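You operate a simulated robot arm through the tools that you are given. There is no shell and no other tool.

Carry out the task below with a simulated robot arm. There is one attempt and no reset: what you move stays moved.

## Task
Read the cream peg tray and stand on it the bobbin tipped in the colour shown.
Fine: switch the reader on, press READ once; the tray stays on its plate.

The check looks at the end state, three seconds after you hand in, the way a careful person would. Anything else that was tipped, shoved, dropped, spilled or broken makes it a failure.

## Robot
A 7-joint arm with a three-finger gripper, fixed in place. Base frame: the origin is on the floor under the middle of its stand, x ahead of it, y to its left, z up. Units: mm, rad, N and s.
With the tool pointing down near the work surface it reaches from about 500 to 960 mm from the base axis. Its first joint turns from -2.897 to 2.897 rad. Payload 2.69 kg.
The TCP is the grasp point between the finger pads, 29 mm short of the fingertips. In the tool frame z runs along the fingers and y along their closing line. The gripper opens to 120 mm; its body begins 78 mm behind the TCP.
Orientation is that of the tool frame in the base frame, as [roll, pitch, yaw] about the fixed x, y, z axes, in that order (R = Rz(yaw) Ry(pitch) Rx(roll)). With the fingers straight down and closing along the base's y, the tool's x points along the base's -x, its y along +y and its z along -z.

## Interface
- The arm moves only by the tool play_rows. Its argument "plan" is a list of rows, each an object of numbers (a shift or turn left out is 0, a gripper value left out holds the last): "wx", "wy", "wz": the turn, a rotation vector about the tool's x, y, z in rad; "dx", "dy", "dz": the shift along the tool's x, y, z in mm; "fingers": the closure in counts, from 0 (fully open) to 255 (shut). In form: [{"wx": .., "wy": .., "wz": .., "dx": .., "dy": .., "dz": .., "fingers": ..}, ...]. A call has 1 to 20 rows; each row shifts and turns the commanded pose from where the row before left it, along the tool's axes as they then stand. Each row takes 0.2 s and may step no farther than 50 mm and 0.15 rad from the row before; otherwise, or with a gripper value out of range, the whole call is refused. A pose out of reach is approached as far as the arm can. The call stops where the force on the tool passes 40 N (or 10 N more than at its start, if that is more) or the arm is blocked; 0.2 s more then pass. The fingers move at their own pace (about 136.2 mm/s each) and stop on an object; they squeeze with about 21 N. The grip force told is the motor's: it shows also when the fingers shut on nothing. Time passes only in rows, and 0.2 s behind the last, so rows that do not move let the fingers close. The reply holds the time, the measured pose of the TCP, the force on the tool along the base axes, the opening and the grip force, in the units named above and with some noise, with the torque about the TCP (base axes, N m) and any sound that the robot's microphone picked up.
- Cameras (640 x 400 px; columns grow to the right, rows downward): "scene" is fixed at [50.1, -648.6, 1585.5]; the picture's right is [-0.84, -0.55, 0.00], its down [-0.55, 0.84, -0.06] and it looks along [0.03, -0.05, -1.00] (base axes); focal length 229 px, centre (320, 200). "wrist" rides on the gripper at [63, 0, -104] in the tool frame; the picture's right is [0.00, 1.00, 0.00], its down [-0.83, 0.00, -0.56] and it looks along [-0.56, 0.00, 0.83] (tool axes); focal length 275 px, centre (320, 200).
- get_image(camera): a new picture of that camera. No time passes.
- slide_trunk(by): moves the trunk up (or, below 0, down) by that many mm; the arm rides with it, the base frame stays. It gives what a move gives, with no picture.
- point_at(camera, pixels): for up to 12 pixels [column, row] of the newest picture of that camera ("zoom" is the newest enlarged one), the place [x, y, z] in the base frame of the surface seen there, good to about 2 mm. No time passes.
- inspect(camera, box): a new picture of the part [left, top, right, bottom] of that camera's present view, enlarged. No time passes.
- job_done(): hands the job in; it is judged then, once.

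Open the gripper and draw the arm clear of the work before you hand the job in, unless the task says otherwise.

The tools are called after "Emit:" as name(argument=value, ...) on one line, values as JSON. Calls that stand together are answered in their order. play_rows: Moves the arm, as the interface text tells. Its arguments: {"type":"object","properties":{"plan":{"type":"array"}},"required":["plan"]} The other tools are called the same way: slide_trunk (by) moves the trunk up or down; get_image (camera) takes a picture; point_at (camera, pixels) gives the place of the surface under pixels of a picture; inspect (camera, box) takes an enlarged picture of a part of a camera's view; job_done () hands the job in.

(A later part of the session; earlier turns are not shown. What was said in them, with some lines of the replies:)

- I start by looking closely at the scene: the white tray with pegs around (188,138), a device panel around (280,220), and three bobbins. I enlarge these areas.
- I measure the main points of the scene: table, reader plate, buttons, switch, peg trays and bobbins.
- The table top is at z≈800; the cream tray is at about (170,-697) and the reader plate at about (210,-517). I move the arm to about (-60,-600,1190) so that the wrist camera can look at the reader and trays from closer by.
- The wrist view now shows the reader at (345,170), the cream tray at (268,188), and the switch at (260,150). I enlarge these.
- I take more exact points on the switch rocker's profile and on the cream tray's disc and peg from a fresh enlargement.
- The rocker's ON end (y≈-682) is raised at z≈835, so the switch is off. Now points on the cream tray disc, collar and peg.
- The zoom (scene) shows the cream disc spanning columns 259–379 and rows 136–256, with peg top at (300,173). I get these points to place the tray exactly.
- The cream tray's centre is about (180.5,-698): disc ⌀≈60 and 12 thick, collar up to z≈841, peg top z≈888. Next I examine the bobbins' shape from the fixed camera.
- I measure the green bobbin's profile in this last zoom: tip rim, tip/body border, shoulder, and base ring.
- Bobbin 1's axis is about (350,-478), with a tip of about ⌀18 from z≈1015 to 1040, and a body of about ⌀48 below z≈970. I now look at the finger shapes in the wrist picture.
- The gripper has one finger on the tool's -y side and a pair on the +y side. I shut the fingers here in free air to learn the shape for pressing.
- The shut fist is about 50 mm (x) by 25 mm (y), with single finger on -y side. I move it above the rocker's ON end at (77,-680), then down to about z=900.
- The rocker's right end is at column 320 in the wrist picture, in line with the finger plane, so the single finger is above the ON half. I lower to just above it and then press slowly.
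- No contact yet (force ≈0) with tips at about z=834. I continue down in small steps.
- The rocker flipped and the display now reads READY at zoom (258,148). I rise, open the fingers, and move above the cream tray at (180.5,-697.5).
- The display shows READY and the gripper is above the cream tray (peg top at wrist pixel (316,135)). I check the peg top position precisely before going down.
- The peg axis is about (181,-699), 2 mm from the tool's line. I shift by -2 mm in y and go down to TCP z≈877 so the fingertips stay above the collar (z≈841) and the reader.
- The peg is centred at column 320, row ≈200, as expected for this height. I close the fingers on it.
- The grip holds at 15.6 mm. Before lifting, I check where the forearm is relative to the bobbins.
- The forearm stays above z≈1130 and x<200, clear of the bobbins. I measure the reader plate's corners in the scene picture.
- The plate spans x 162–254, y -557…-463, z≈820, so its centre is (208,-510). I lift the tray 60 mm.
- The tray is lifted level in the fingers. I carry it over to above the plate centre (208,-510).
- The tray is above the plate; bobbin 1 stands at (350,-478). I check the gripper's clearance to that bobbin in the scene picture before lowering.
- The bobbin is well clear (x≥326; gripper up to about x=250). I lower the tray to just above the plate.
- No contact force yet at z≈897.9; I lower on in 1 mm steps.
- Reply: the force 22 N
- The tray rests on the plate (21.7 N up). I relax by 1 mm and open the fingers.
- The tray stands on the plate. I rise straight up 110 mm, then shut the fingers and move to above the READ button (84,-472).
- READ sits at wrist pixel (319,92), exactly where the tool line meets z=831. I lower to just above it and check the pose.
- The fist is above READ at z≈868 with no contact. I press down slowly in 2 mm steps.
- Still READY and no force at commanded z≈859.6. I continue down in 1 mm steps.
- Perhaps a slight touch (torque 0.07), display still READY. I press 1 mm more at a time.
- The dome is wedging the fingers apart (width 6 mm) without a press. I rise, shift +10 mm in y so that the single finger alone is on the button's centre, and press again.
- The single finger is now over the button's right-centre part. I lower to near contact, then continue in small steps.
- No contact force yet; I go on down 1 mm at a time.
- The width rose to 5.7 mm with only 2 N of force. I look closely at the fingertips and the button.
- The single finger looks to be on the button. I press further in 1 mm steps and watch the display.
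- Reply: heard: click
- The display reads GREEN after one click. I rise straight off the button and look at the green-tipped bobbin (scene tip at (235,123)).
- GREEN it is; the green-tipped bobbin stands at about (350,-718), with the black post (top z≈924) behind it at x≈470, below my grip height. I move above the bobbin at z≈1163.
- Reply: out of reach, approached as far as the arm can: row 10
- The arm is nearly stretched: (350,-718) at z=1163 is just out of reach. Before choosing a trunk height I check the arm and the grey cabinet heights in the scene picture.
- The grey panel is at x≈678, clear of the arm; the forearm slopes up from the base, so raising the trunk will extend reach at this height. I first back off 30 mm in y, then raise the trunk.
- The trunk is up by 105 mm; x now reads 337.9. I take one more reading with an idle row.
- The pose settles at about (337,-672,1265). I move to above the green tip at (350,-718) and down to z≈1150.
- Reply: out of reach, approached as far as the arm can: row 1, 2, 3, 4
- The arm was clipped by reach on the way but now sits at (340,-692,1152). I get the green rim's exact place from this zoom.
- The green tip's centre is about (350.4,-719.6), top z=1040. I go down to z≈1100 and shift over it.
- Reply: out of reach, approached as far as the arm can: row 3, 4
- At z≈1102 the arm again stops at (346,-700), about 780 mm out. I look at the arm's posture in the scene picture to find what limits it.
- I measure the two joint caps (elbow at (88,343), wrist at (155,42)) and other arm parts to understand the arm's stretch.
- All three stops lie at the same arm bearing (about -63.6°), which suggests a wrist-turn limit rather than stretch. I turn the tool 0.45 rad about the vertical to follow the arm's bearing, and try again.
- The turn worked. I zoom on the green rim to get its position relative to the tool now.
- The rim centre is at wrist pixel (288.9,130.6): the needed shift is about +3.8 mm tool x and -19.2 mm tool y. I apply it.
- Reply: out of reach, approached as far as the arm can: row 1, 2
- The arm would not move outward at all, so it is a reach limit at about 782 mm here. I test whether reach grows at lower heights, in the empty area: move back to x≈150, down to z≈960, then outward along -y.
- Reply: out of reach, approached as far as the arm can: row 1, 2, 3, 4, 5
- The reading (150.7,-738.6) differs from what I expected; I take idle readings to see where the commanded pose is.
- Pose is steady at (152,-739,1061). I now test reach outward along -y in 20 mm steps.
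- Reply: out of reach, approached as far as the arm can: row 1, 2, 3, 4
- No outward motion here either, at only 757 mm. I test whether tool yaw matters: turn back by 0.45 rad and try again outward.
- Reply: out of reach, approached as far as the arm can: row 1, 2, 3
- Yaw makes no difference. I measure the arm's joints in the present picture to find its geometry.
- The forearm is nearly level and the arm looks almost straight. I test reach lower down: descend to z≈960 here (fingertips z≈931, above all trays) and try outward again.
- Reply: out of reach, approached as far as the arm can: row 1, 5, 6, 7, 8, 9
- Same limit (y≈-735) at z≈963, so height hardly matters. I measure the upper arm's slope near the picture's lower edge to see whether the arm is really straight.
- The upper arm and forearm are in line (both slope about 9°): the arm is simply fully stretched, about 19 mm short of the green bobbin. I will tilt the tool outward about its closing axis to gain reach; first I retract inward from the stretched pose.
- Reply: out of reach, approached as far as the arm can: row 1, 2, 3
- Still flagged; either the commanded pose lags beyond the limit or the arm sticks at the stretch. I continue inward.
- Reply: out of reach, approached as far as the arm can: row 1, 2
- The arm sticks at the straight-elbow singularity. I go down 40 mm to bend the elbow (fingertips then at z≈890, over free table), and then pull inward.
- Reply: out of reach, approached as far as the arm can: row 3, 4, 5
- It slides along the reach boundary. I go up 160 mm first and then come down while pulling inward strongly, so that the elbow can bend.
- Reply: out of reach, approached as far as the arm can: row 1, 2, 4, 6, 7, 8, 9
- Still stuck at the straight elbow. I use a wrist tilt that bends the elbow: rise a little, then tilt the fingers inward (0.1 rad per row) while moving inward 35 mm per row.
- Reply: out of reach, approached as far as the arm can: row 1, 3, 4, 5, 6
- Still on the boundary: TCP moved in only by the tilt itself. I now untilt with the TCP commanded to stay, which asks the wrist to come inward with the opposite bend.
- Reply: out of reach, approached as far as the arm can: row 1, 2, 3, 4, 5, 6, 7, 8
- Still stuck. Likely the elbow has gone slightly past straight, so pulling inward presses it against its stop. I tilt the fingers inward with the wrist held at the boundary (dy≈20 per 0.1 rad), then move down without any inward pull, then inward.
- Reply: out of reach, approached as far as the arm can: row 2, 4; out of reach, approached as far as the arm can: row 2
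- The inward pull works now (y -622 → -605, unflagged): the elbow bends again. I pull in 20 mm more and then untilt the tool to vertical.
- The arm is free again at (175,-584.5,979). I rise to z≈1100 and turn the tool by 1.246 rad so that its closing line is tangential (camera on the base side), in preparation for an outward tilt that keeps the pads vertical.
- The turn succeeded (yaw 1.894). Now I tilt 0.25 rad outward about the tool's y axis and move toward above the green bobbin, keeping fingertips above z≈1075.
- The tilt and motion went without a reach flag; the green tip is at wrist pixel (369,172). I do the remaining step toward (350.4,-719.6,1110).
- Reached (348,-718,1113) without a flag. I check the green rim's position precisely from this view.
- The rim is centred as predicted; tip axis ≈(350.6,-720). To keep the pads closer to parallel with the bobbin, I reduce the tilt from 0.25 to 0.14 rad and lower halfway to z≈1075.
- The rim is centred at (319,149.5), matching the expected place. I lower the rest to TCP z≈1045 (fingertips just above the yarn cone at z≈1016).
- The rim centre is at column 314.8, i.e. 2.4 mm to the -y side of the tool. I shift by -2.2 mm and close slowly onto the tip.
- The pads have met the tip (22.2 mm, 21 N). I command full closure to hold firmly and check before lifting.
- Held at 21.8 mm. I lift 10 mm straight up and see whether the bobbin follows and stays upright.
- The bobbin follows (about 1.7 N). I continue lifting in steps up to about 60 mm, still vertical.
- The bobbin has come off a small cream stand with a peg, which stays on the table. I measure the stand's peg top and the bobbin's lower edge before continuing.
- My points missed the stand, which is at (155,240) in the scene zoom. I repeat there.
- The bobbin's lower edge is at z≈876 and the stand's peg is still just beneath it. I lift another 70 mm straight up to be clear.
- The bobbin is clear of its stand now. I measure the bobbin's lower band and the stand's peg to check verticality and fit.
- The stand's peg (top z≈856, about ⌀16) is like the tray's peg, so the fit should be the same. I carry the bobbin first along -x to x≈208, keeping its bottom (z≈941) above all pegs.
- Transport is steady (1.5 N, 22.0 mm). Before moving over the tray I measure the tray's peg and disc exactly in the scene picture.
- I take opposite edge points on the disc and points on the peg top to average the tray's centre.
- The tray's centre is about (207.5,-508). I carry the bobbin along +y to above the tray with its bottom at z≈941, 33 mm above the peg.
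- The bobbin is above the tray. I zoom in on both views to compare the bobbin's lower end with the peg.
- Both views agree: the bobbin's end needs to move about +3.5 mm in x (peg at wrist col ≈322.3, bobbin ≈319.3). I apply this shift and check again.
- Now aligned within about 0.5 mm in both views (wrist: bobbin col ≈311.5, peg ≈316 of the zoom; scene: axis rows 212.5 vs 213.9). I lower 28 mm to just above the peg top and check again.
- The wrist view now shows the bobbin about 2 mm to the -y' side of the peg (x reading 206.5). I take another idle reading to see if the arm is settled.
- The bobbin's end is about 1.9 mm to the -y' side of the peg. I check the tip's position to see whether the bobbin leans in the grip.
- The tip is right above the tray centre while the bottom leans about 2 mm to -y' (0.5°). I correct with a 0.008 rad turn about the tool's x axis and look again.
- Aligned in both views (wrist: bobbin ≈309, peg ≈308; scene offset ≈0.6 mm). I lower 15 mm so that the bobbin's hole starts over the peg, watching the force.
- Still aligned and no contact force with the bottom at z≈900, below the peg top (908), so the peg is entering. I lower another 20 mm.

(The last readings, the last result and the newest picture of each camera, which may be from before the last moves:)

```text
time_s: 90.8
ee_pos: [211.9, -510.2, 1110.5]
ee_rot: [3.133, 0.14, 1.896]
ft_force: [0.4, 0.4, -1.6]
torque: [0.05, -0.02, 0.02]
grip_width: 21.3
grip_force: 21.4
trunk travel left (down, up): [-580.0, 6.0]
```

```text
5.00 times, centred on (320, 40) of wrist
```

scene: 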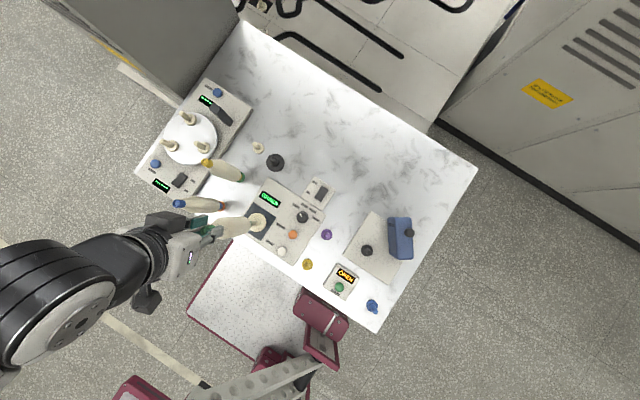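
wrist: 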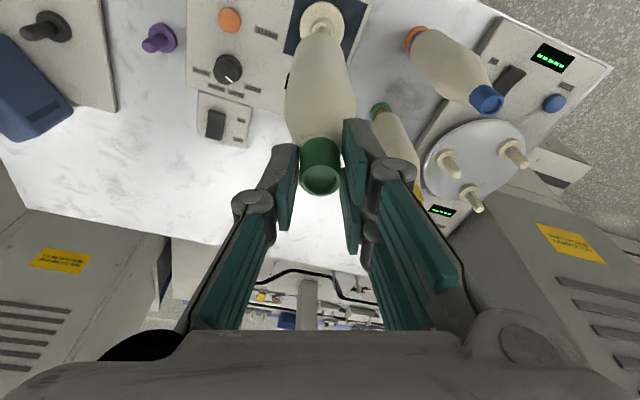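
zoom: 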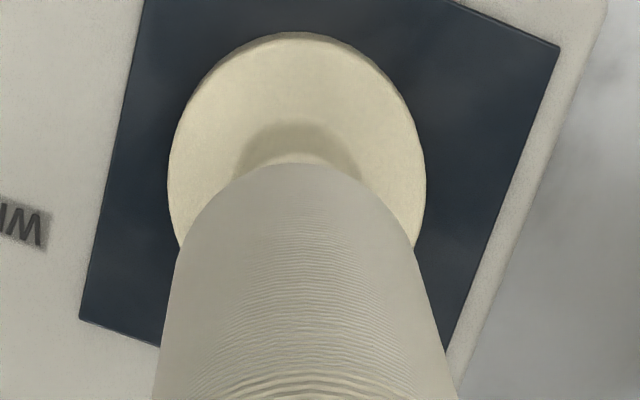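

The x reading has drifted to 211.9 during the descent (real, seen in the wrist view too), so the bobbin leans on the peg slightly. I shift back about 2.5 mm before going on.

Emit:
play_rows(plan=[{"dx": 0.7, "dy": -1.2, "dz": -0.1}, {"dx": 0.7, "dy": -1.2, "dz": -0.1}, {}, {}])

Emit:
inspect(camera="scene", box=[238, 209, 274, 236])

Emit:
inspect(camera="wrist", box=[270, 0, 370, 80])

```text
time_s: 91.8
ee_pos: [208.9, -507.5, 1110.1]
ee_rot: [3.134, 0.142, 1.895]
ft_force: [-0.4, 0.8, -1.4]
torque: [-0.02, -0.05, -0.03]
grip_width: 20.9
grip_force: 20.8
trunk travel left (down, up): [-580.0, 6.0]
```

```text
14.81 times, centred on (256, 222) of scene
```

zoom: 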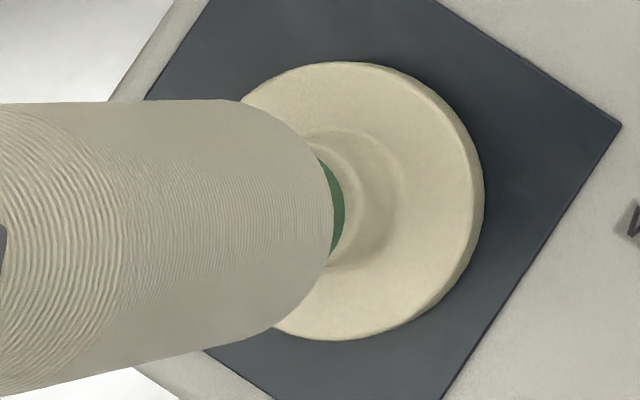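

```text
5.00 times, centred on (320, 40) of wrist
```

zoom: 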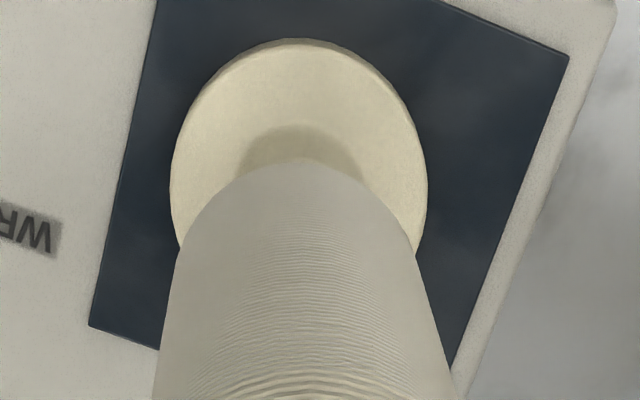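

The tray follows the bobbin by a millimetre or two, so the peg is in the hole with a snug fit; the tray is still well within its plate. I continue down toward the collar (expected at TCP z≈1094).

Emit:
play_rows(plan=[{"dx": 0.56, "dy": -0.04, "dz": 3.96}, {"dx": 0.56, "dy": -0.04, "dz": 3.96}, {"dx": 0.56, "dy": -0.04, "dz": 3.96}, {}])

Emit:
play_rows(plan=[{"dx": 0.28, "dy": -0.02, "dz": 1.98}, {}])

Emit:
inspect(camera="scene", box=[238, 209, 274, 236])

```text
time_s: 92.8
ee_pos: [206.5, -508.2, 1097.9]
ee_rot: [3.134, 0.14, 1.896]
ft_force: [1.1, 0.2, -1.9]
torque: [0.05, -0.06, 0.04]
grip_width: 21.2
grip_force: 20.6
trunk travel left (down, up): [-580.0, 6.0]
```

```text
time_s: 93.4
ee_pos: [207.1, -509.8, 1095.0]
ee_rot: [3.132, 0.14, 1.896]
ft_force: [-0.4, -0.4, -0.3]
torque: [0.03, -0.06, 0.02]
grip_width: 21.1
grip_force: 21.3
trunk travel left (down, up): [-580.0, 6.0]
```

```text
14.81 times, centred on (256, 222) of scene
```

zoom: 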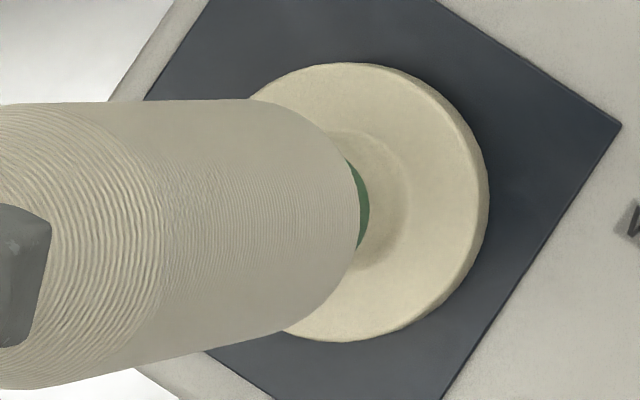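

No seating force yet at TCP z≈1095. I continue in 1 mm steps.

Emit:
play_rows(plan=[{"dx": 0.14, "dy": -0.01, "dz": 0.99}, {}])

Emit:
play_rows(plan=[{"dx": 0.14, "dy": -0.01, "dz": 0.99}, {}])

Emit:
play_rows(plan=[{"dx": 0.14, "dy": -0.01, "dz": 0.99}, {}])

```text
time_s: 94.0
ee_pos: [206.5, -509.1, 1094.8]
ee_rot: [3.132, 0.141, 1.896]
ft_force: [0.1, 1.8, 8.8]
torque: [0.24, 0.04, -0.02]
grip_width: 21.2
grip_force: 20.8
trunk travel left (down, up): [-580.0, 6.0]
```

```text
time_s: 94.6
ee_pos: [207.3, -508.3, 1095.1]
ee_rot: [3.135, 0.142, 1.895]
ft_force: [0.0, -1.8, 8.9]
torque: [-0.33, 0.03, -0.01]
grip_width: 21.0
grip_force: 20.9
trunk travel left (down, up): [-580.0, 6.0]
```

```text
time_s: 95.2
ee_pos: [207.8, -508.8, 1095.1]
ee_rot: [3.132, 0.144, 1.895]
ft_force: [-1.0, -0.1, 26.8]
torque: [0.09, -0.02, -0.01]
grip_width: 21.0
grip_force: 20.9
trunk travel left (down, up): [-580.0, 6.0]
```

Seated: the force rose to 26.8 N at TCP z≈1095, as expected for the collar. I relax the push by 1.5 mm and look.

Emit:
play_rows(plan=[{"dx": -0.21, "dy": 0.01, "dz": -1.5}, {}])

Emit:
inspect(camera="scene", box=[190, 200, 280, 250])

Emit:
get_image(camera="wrist")

```text
time_s: 95.8
ee_pos: [206.8, -507.4, 1093.9]
ee_rot: [3.133, 0.142, 1.895]
ft_force: [0.0, -2.5, 21.6]
torque: [-0.46, -0.12, -0.04]
grip_width: 20.8
grip_force: 21.2
trunk travel left (down, up): [-580.0, 6.0]
```

```text
7.11 times, centred on (235, 225) of scene
```

zoom: 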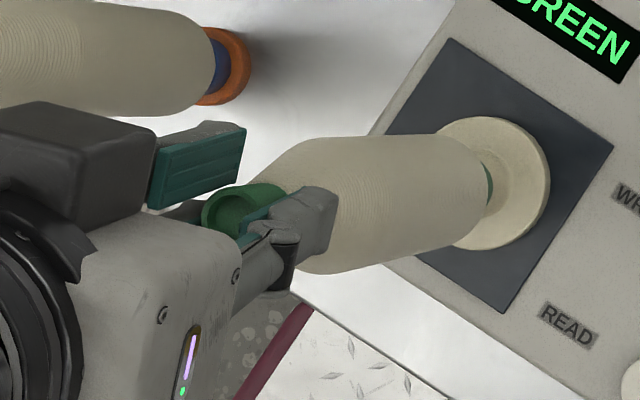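

```text
taken
```

wrist: 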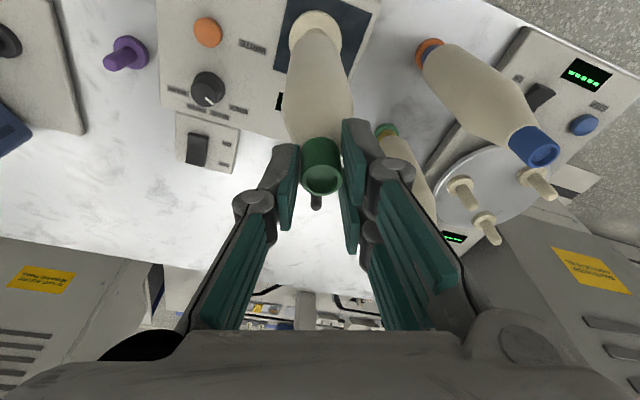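

There is still 21 N; I back off in small steps until the push is nearly gone.

Emit:
play_rows(plan=[{"dx": -0.14, "dy": 0.01, "dz": -0.99}, {}])

Emit:
play_rows(plan=[{}])

```text
time_s: 96.4
ee_pos: [207.1, -506.7, 1094.6]
ee_rot: [3.134, 0.138, 1.897]
ft_force: [0.1, -0.4, 8.0]
torque: [-0.17, 0.02, -0.02]
grip_width: 21.0
grip_force: 21.2
trunk travel left (down, up): [-580.0, 6.0]
```

```text
time_s: 96.8
ee_pos: [207.0, -507.3, 1094.6]
ee_rot: [3.133, 0.138, 1.894]
ft_force: [-0.4, 0.4, 4.1]
torque: [0.15, 0.11, -0.01]
grip_width: 20.9
grip_force: 21.2
trunk travel left (down, up): [-580.0, 6.0]
```

Now about 4 N. I ease 0.4 mm more and open the fingers gradually.

Emit:
play_rows(plan=[{"dx": -0.06, "dz": -0.4}, {"fingers": 205}, {"fingers": 190}, {"fingers": 160}, {"fingers": 110}, {}, {}])

Emit:
get_image(camera="wrist")

Emit:
inspect(camera="scene", box=[190, 200, 280, 250])

```text
time_s: 98.4
ee_pos: [207.9, -507.7, 1095.8]
ee_rot: [3.133, 0.139, 1.896]
ft_force: [0.1, -0.9, -0.1]
torque: [0.01, 0.0, -0.01]
grip_width: 68.1
grip_force: 0.1
trunk travel left (down, up): [-580.0, 6.0]
```

```text
taken
```

wrist: 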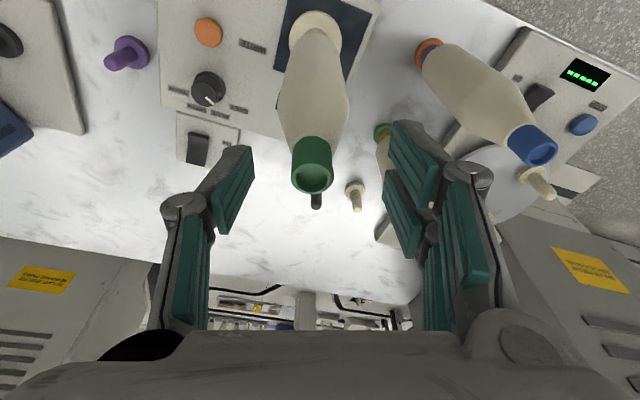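

```text
7.11 times, centred on (235, 225) of scene
```

zoom: 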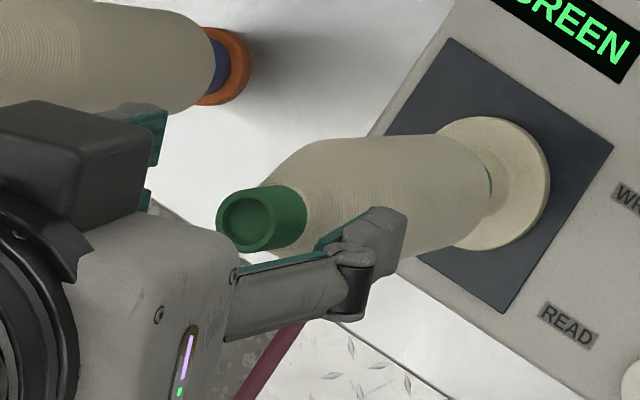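

The bobbin stands freely on the tray with the fingers open (68 mm). I withdraw straight up.

Emit:
play_rows(plan=[{"dx": -1.4, "dy": -0.5, "dz": -9.9}, {"dx": -2.8, "dy": 0.2, "dz": -19.8}, {"dx": -4.2, "dy": 0.3, "dz": -29.7}, {"dx": -5.6, "dy": 0.4, "dz": -39.6}, {"dx": -2.8, "dy": 0.2, "dz": -19.8}, {}])

Emit:
get_image(camera="wrist")

Emit:
get_image(camera="scene")

```text
time_s: 99.8
ee_pos: [206.5, -509.6, 1217.5]
ee_rot: [3.132, 0.14, 1.897]
ft_force: [0.3, -0.7, -0.4]
torque: [0.02, 0.0, 0.01]
grip_width: 68.2
grip_force: 0.0
trunk travel left (down, up): [-580.0, 6.0]
```

```text
taken
```

wrist: 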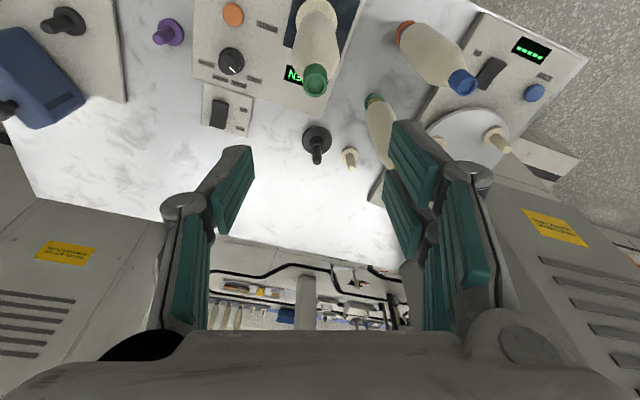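

```text
taken
```

scene: 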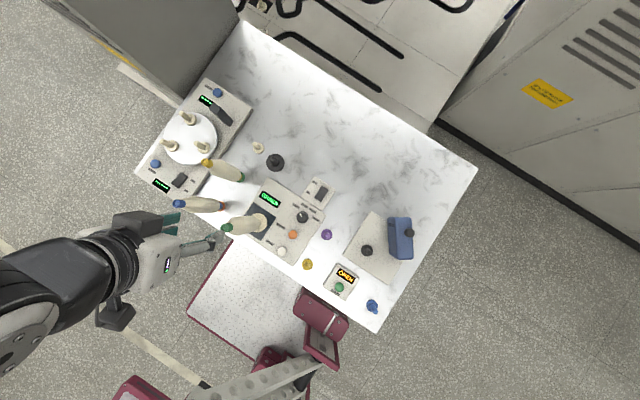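

The gripper is clear above the bobbin. I inspect the result: bobbin, tray on the plate, display, and neighbours.

Emit:
inspect(camera="scene", box=[200, 180, 300, 260])

Emit:
inspect(camera="wrist", box=[260, 0, 380, 110])

Emit:
inspect(camera="scene", box=[130, 70, 290, 220])

```text
5.00 times, centred on (250, 220) of scene
```

zoom: 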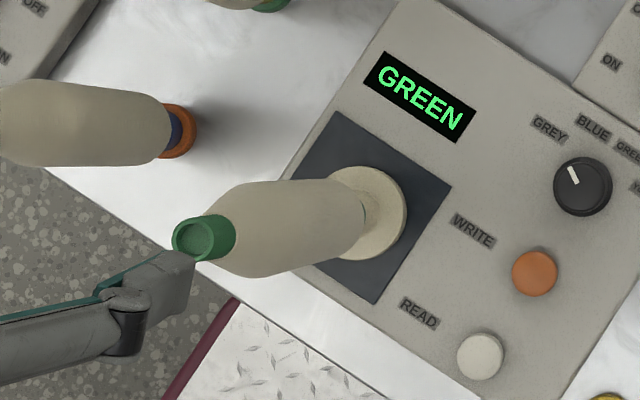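

```text
3.64 times, centred on (320, 55) of wrist
```

zoom: 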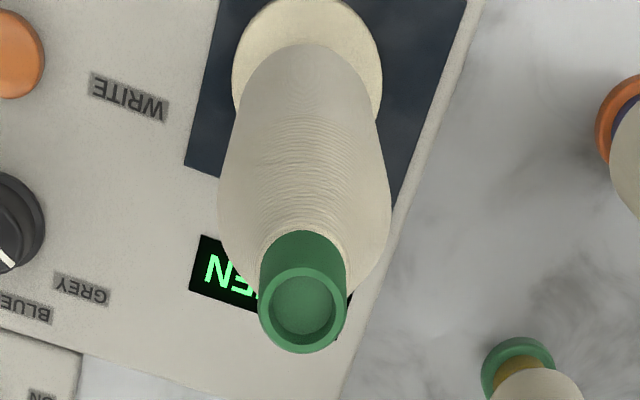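

```text
2.67 times, centred on (210, 145) of scene
```

zoom: 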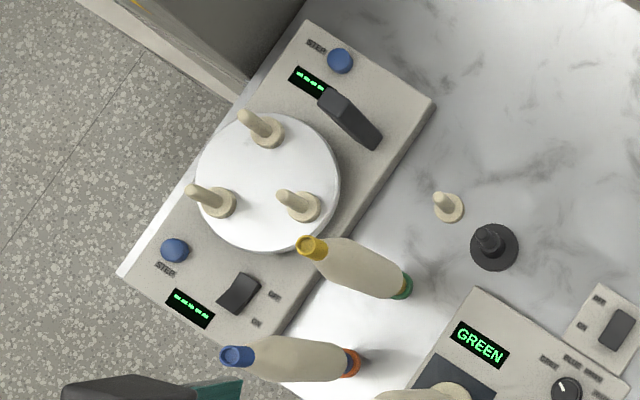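

The bobbin stands upright on the cream tray, which is within the plate; everything else looks unmoved. I verify heights and verticality with points.

Emit:
inspect(camera="scene", box=[215, 200, 285, 245])

Emit:
point_at(camera="zoom", pixels=[[85, 240], [100, 215], [120, 260], [145, 235], [440, 195], [455, 150], [460, 260], [500, 210], [395, 205], [405, 215], [300, 220], [400, 195]])

```text
8.89 times, centred on (250, 222) of scene
```

zoom: 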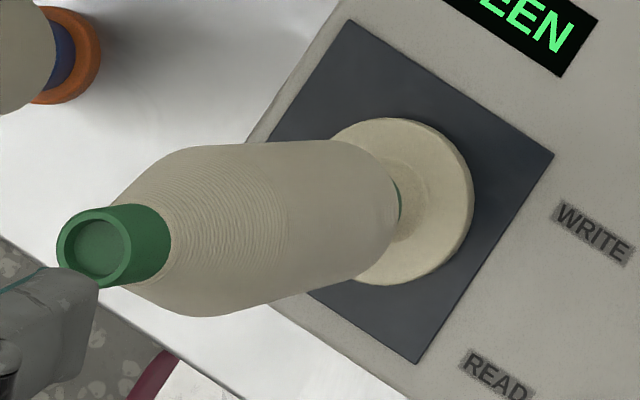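

```text
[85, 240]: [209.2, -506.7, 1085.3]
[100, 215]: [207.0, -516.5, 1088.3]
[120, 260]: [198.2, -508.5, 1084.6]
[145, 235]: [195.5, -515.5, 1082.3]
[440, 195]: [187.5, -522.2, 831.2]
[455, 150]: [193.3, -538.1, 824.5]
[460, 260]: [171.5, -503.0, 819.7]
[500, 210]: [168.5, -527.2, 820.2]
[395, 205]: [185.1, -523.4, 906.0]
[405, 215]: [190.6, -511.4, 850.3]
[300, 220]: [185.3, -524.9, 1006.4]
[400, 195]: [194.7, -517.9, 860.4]
```

The tip is at z≈1089 and the lower band at z≈860, so the bobbin is seated on the tray's collar, and the disc is flat at z≈831. I open the gripper fully and draw the arm away toward its start.

Emit:
play_rows(plan=[{"dx": -4.2, "dz": -29.7}, {"dx": 15.5, "dy": -19.6, "dz": -2.4}, {"dx": 15.5, "dy": -19.6, "dz": -2.4}, {"dx": 15.5, "dy": -19.6, "dz": -2.4}, {"dx": 15.5, "dy": -19.6, "dz": -2.4}, {"dx": 15.5, "dy": -19.6, "dz": -2.4}, {"dx": 15.5, "dy": -19.6, "dz": -2.4}, {"dx": 15.5, "dy": -19.6, "dz": -2.4}, {"fingers": 0}, {}, {}])

Emit:
get_image(camera="scene")

Emit:
inspect(camera="scene", box=[215, 180, 315, 260])

```text
time_s: 102.2
ee_pos: [43.5, -447.3, 1247.4]
ee_rot: [3.132, 0.141, 1.896]
ft_force: [0.3, 0.2, -0.5]
torque: [0.01, -0.01, 0.01]
grip_width: 120.0
grip_force: 0.0
trunk travel left (down, up): [-580.0, 6.0]
```

```text
taken
```

scene: 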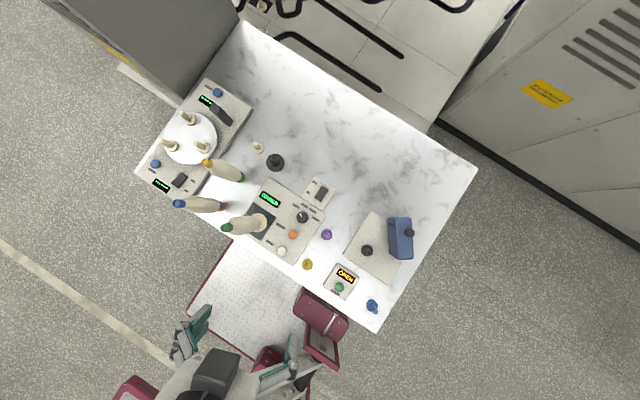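

```text
5.00 times, centred on (265, 220) of scene
```

zoom: 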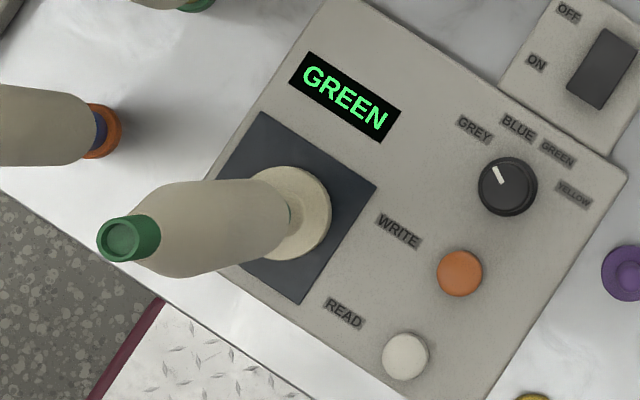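

The display shows GREEN, and the green-tipped bobbin stands upright on the cream tray, which sits on the reader's plate. Nothing else has shifted in the scene picture, the arm is clear and the gripper is open, so I hand the job in.

Emit:
job_done()

```text
The job is handed in.
```

The cream peg tray read GREEN, and the green-tipped bobbin now stands upright on it, with the tray on the reader's plate. I've handed the job in, but no verdict came back.

- **Reader:** I switched it on, set the tray on the plate and pressed READ. My first try on the button slipped without registering. The next one gave a single click, and the display changed from READY to GREEN.
- **Bobbin:** It is seated on the tray's collar, with its top at about z = 1089 mm, where a fully seated bobbin should be. The small cream stand it came from stayed in place on the table.
- **Tray:** Lowering the bobbin dragged the tray a few millimetres, but it is still well inside the plate's edges.
- **Everything else:** In the last picture the other bobbins, trays and controls look as they were at the start. The arm is drawn clear and the gripper is open.
- **Trunk:** It is 105 mm higher than at the start. I raised it while trying to reach the bobbin and did not lower it again.
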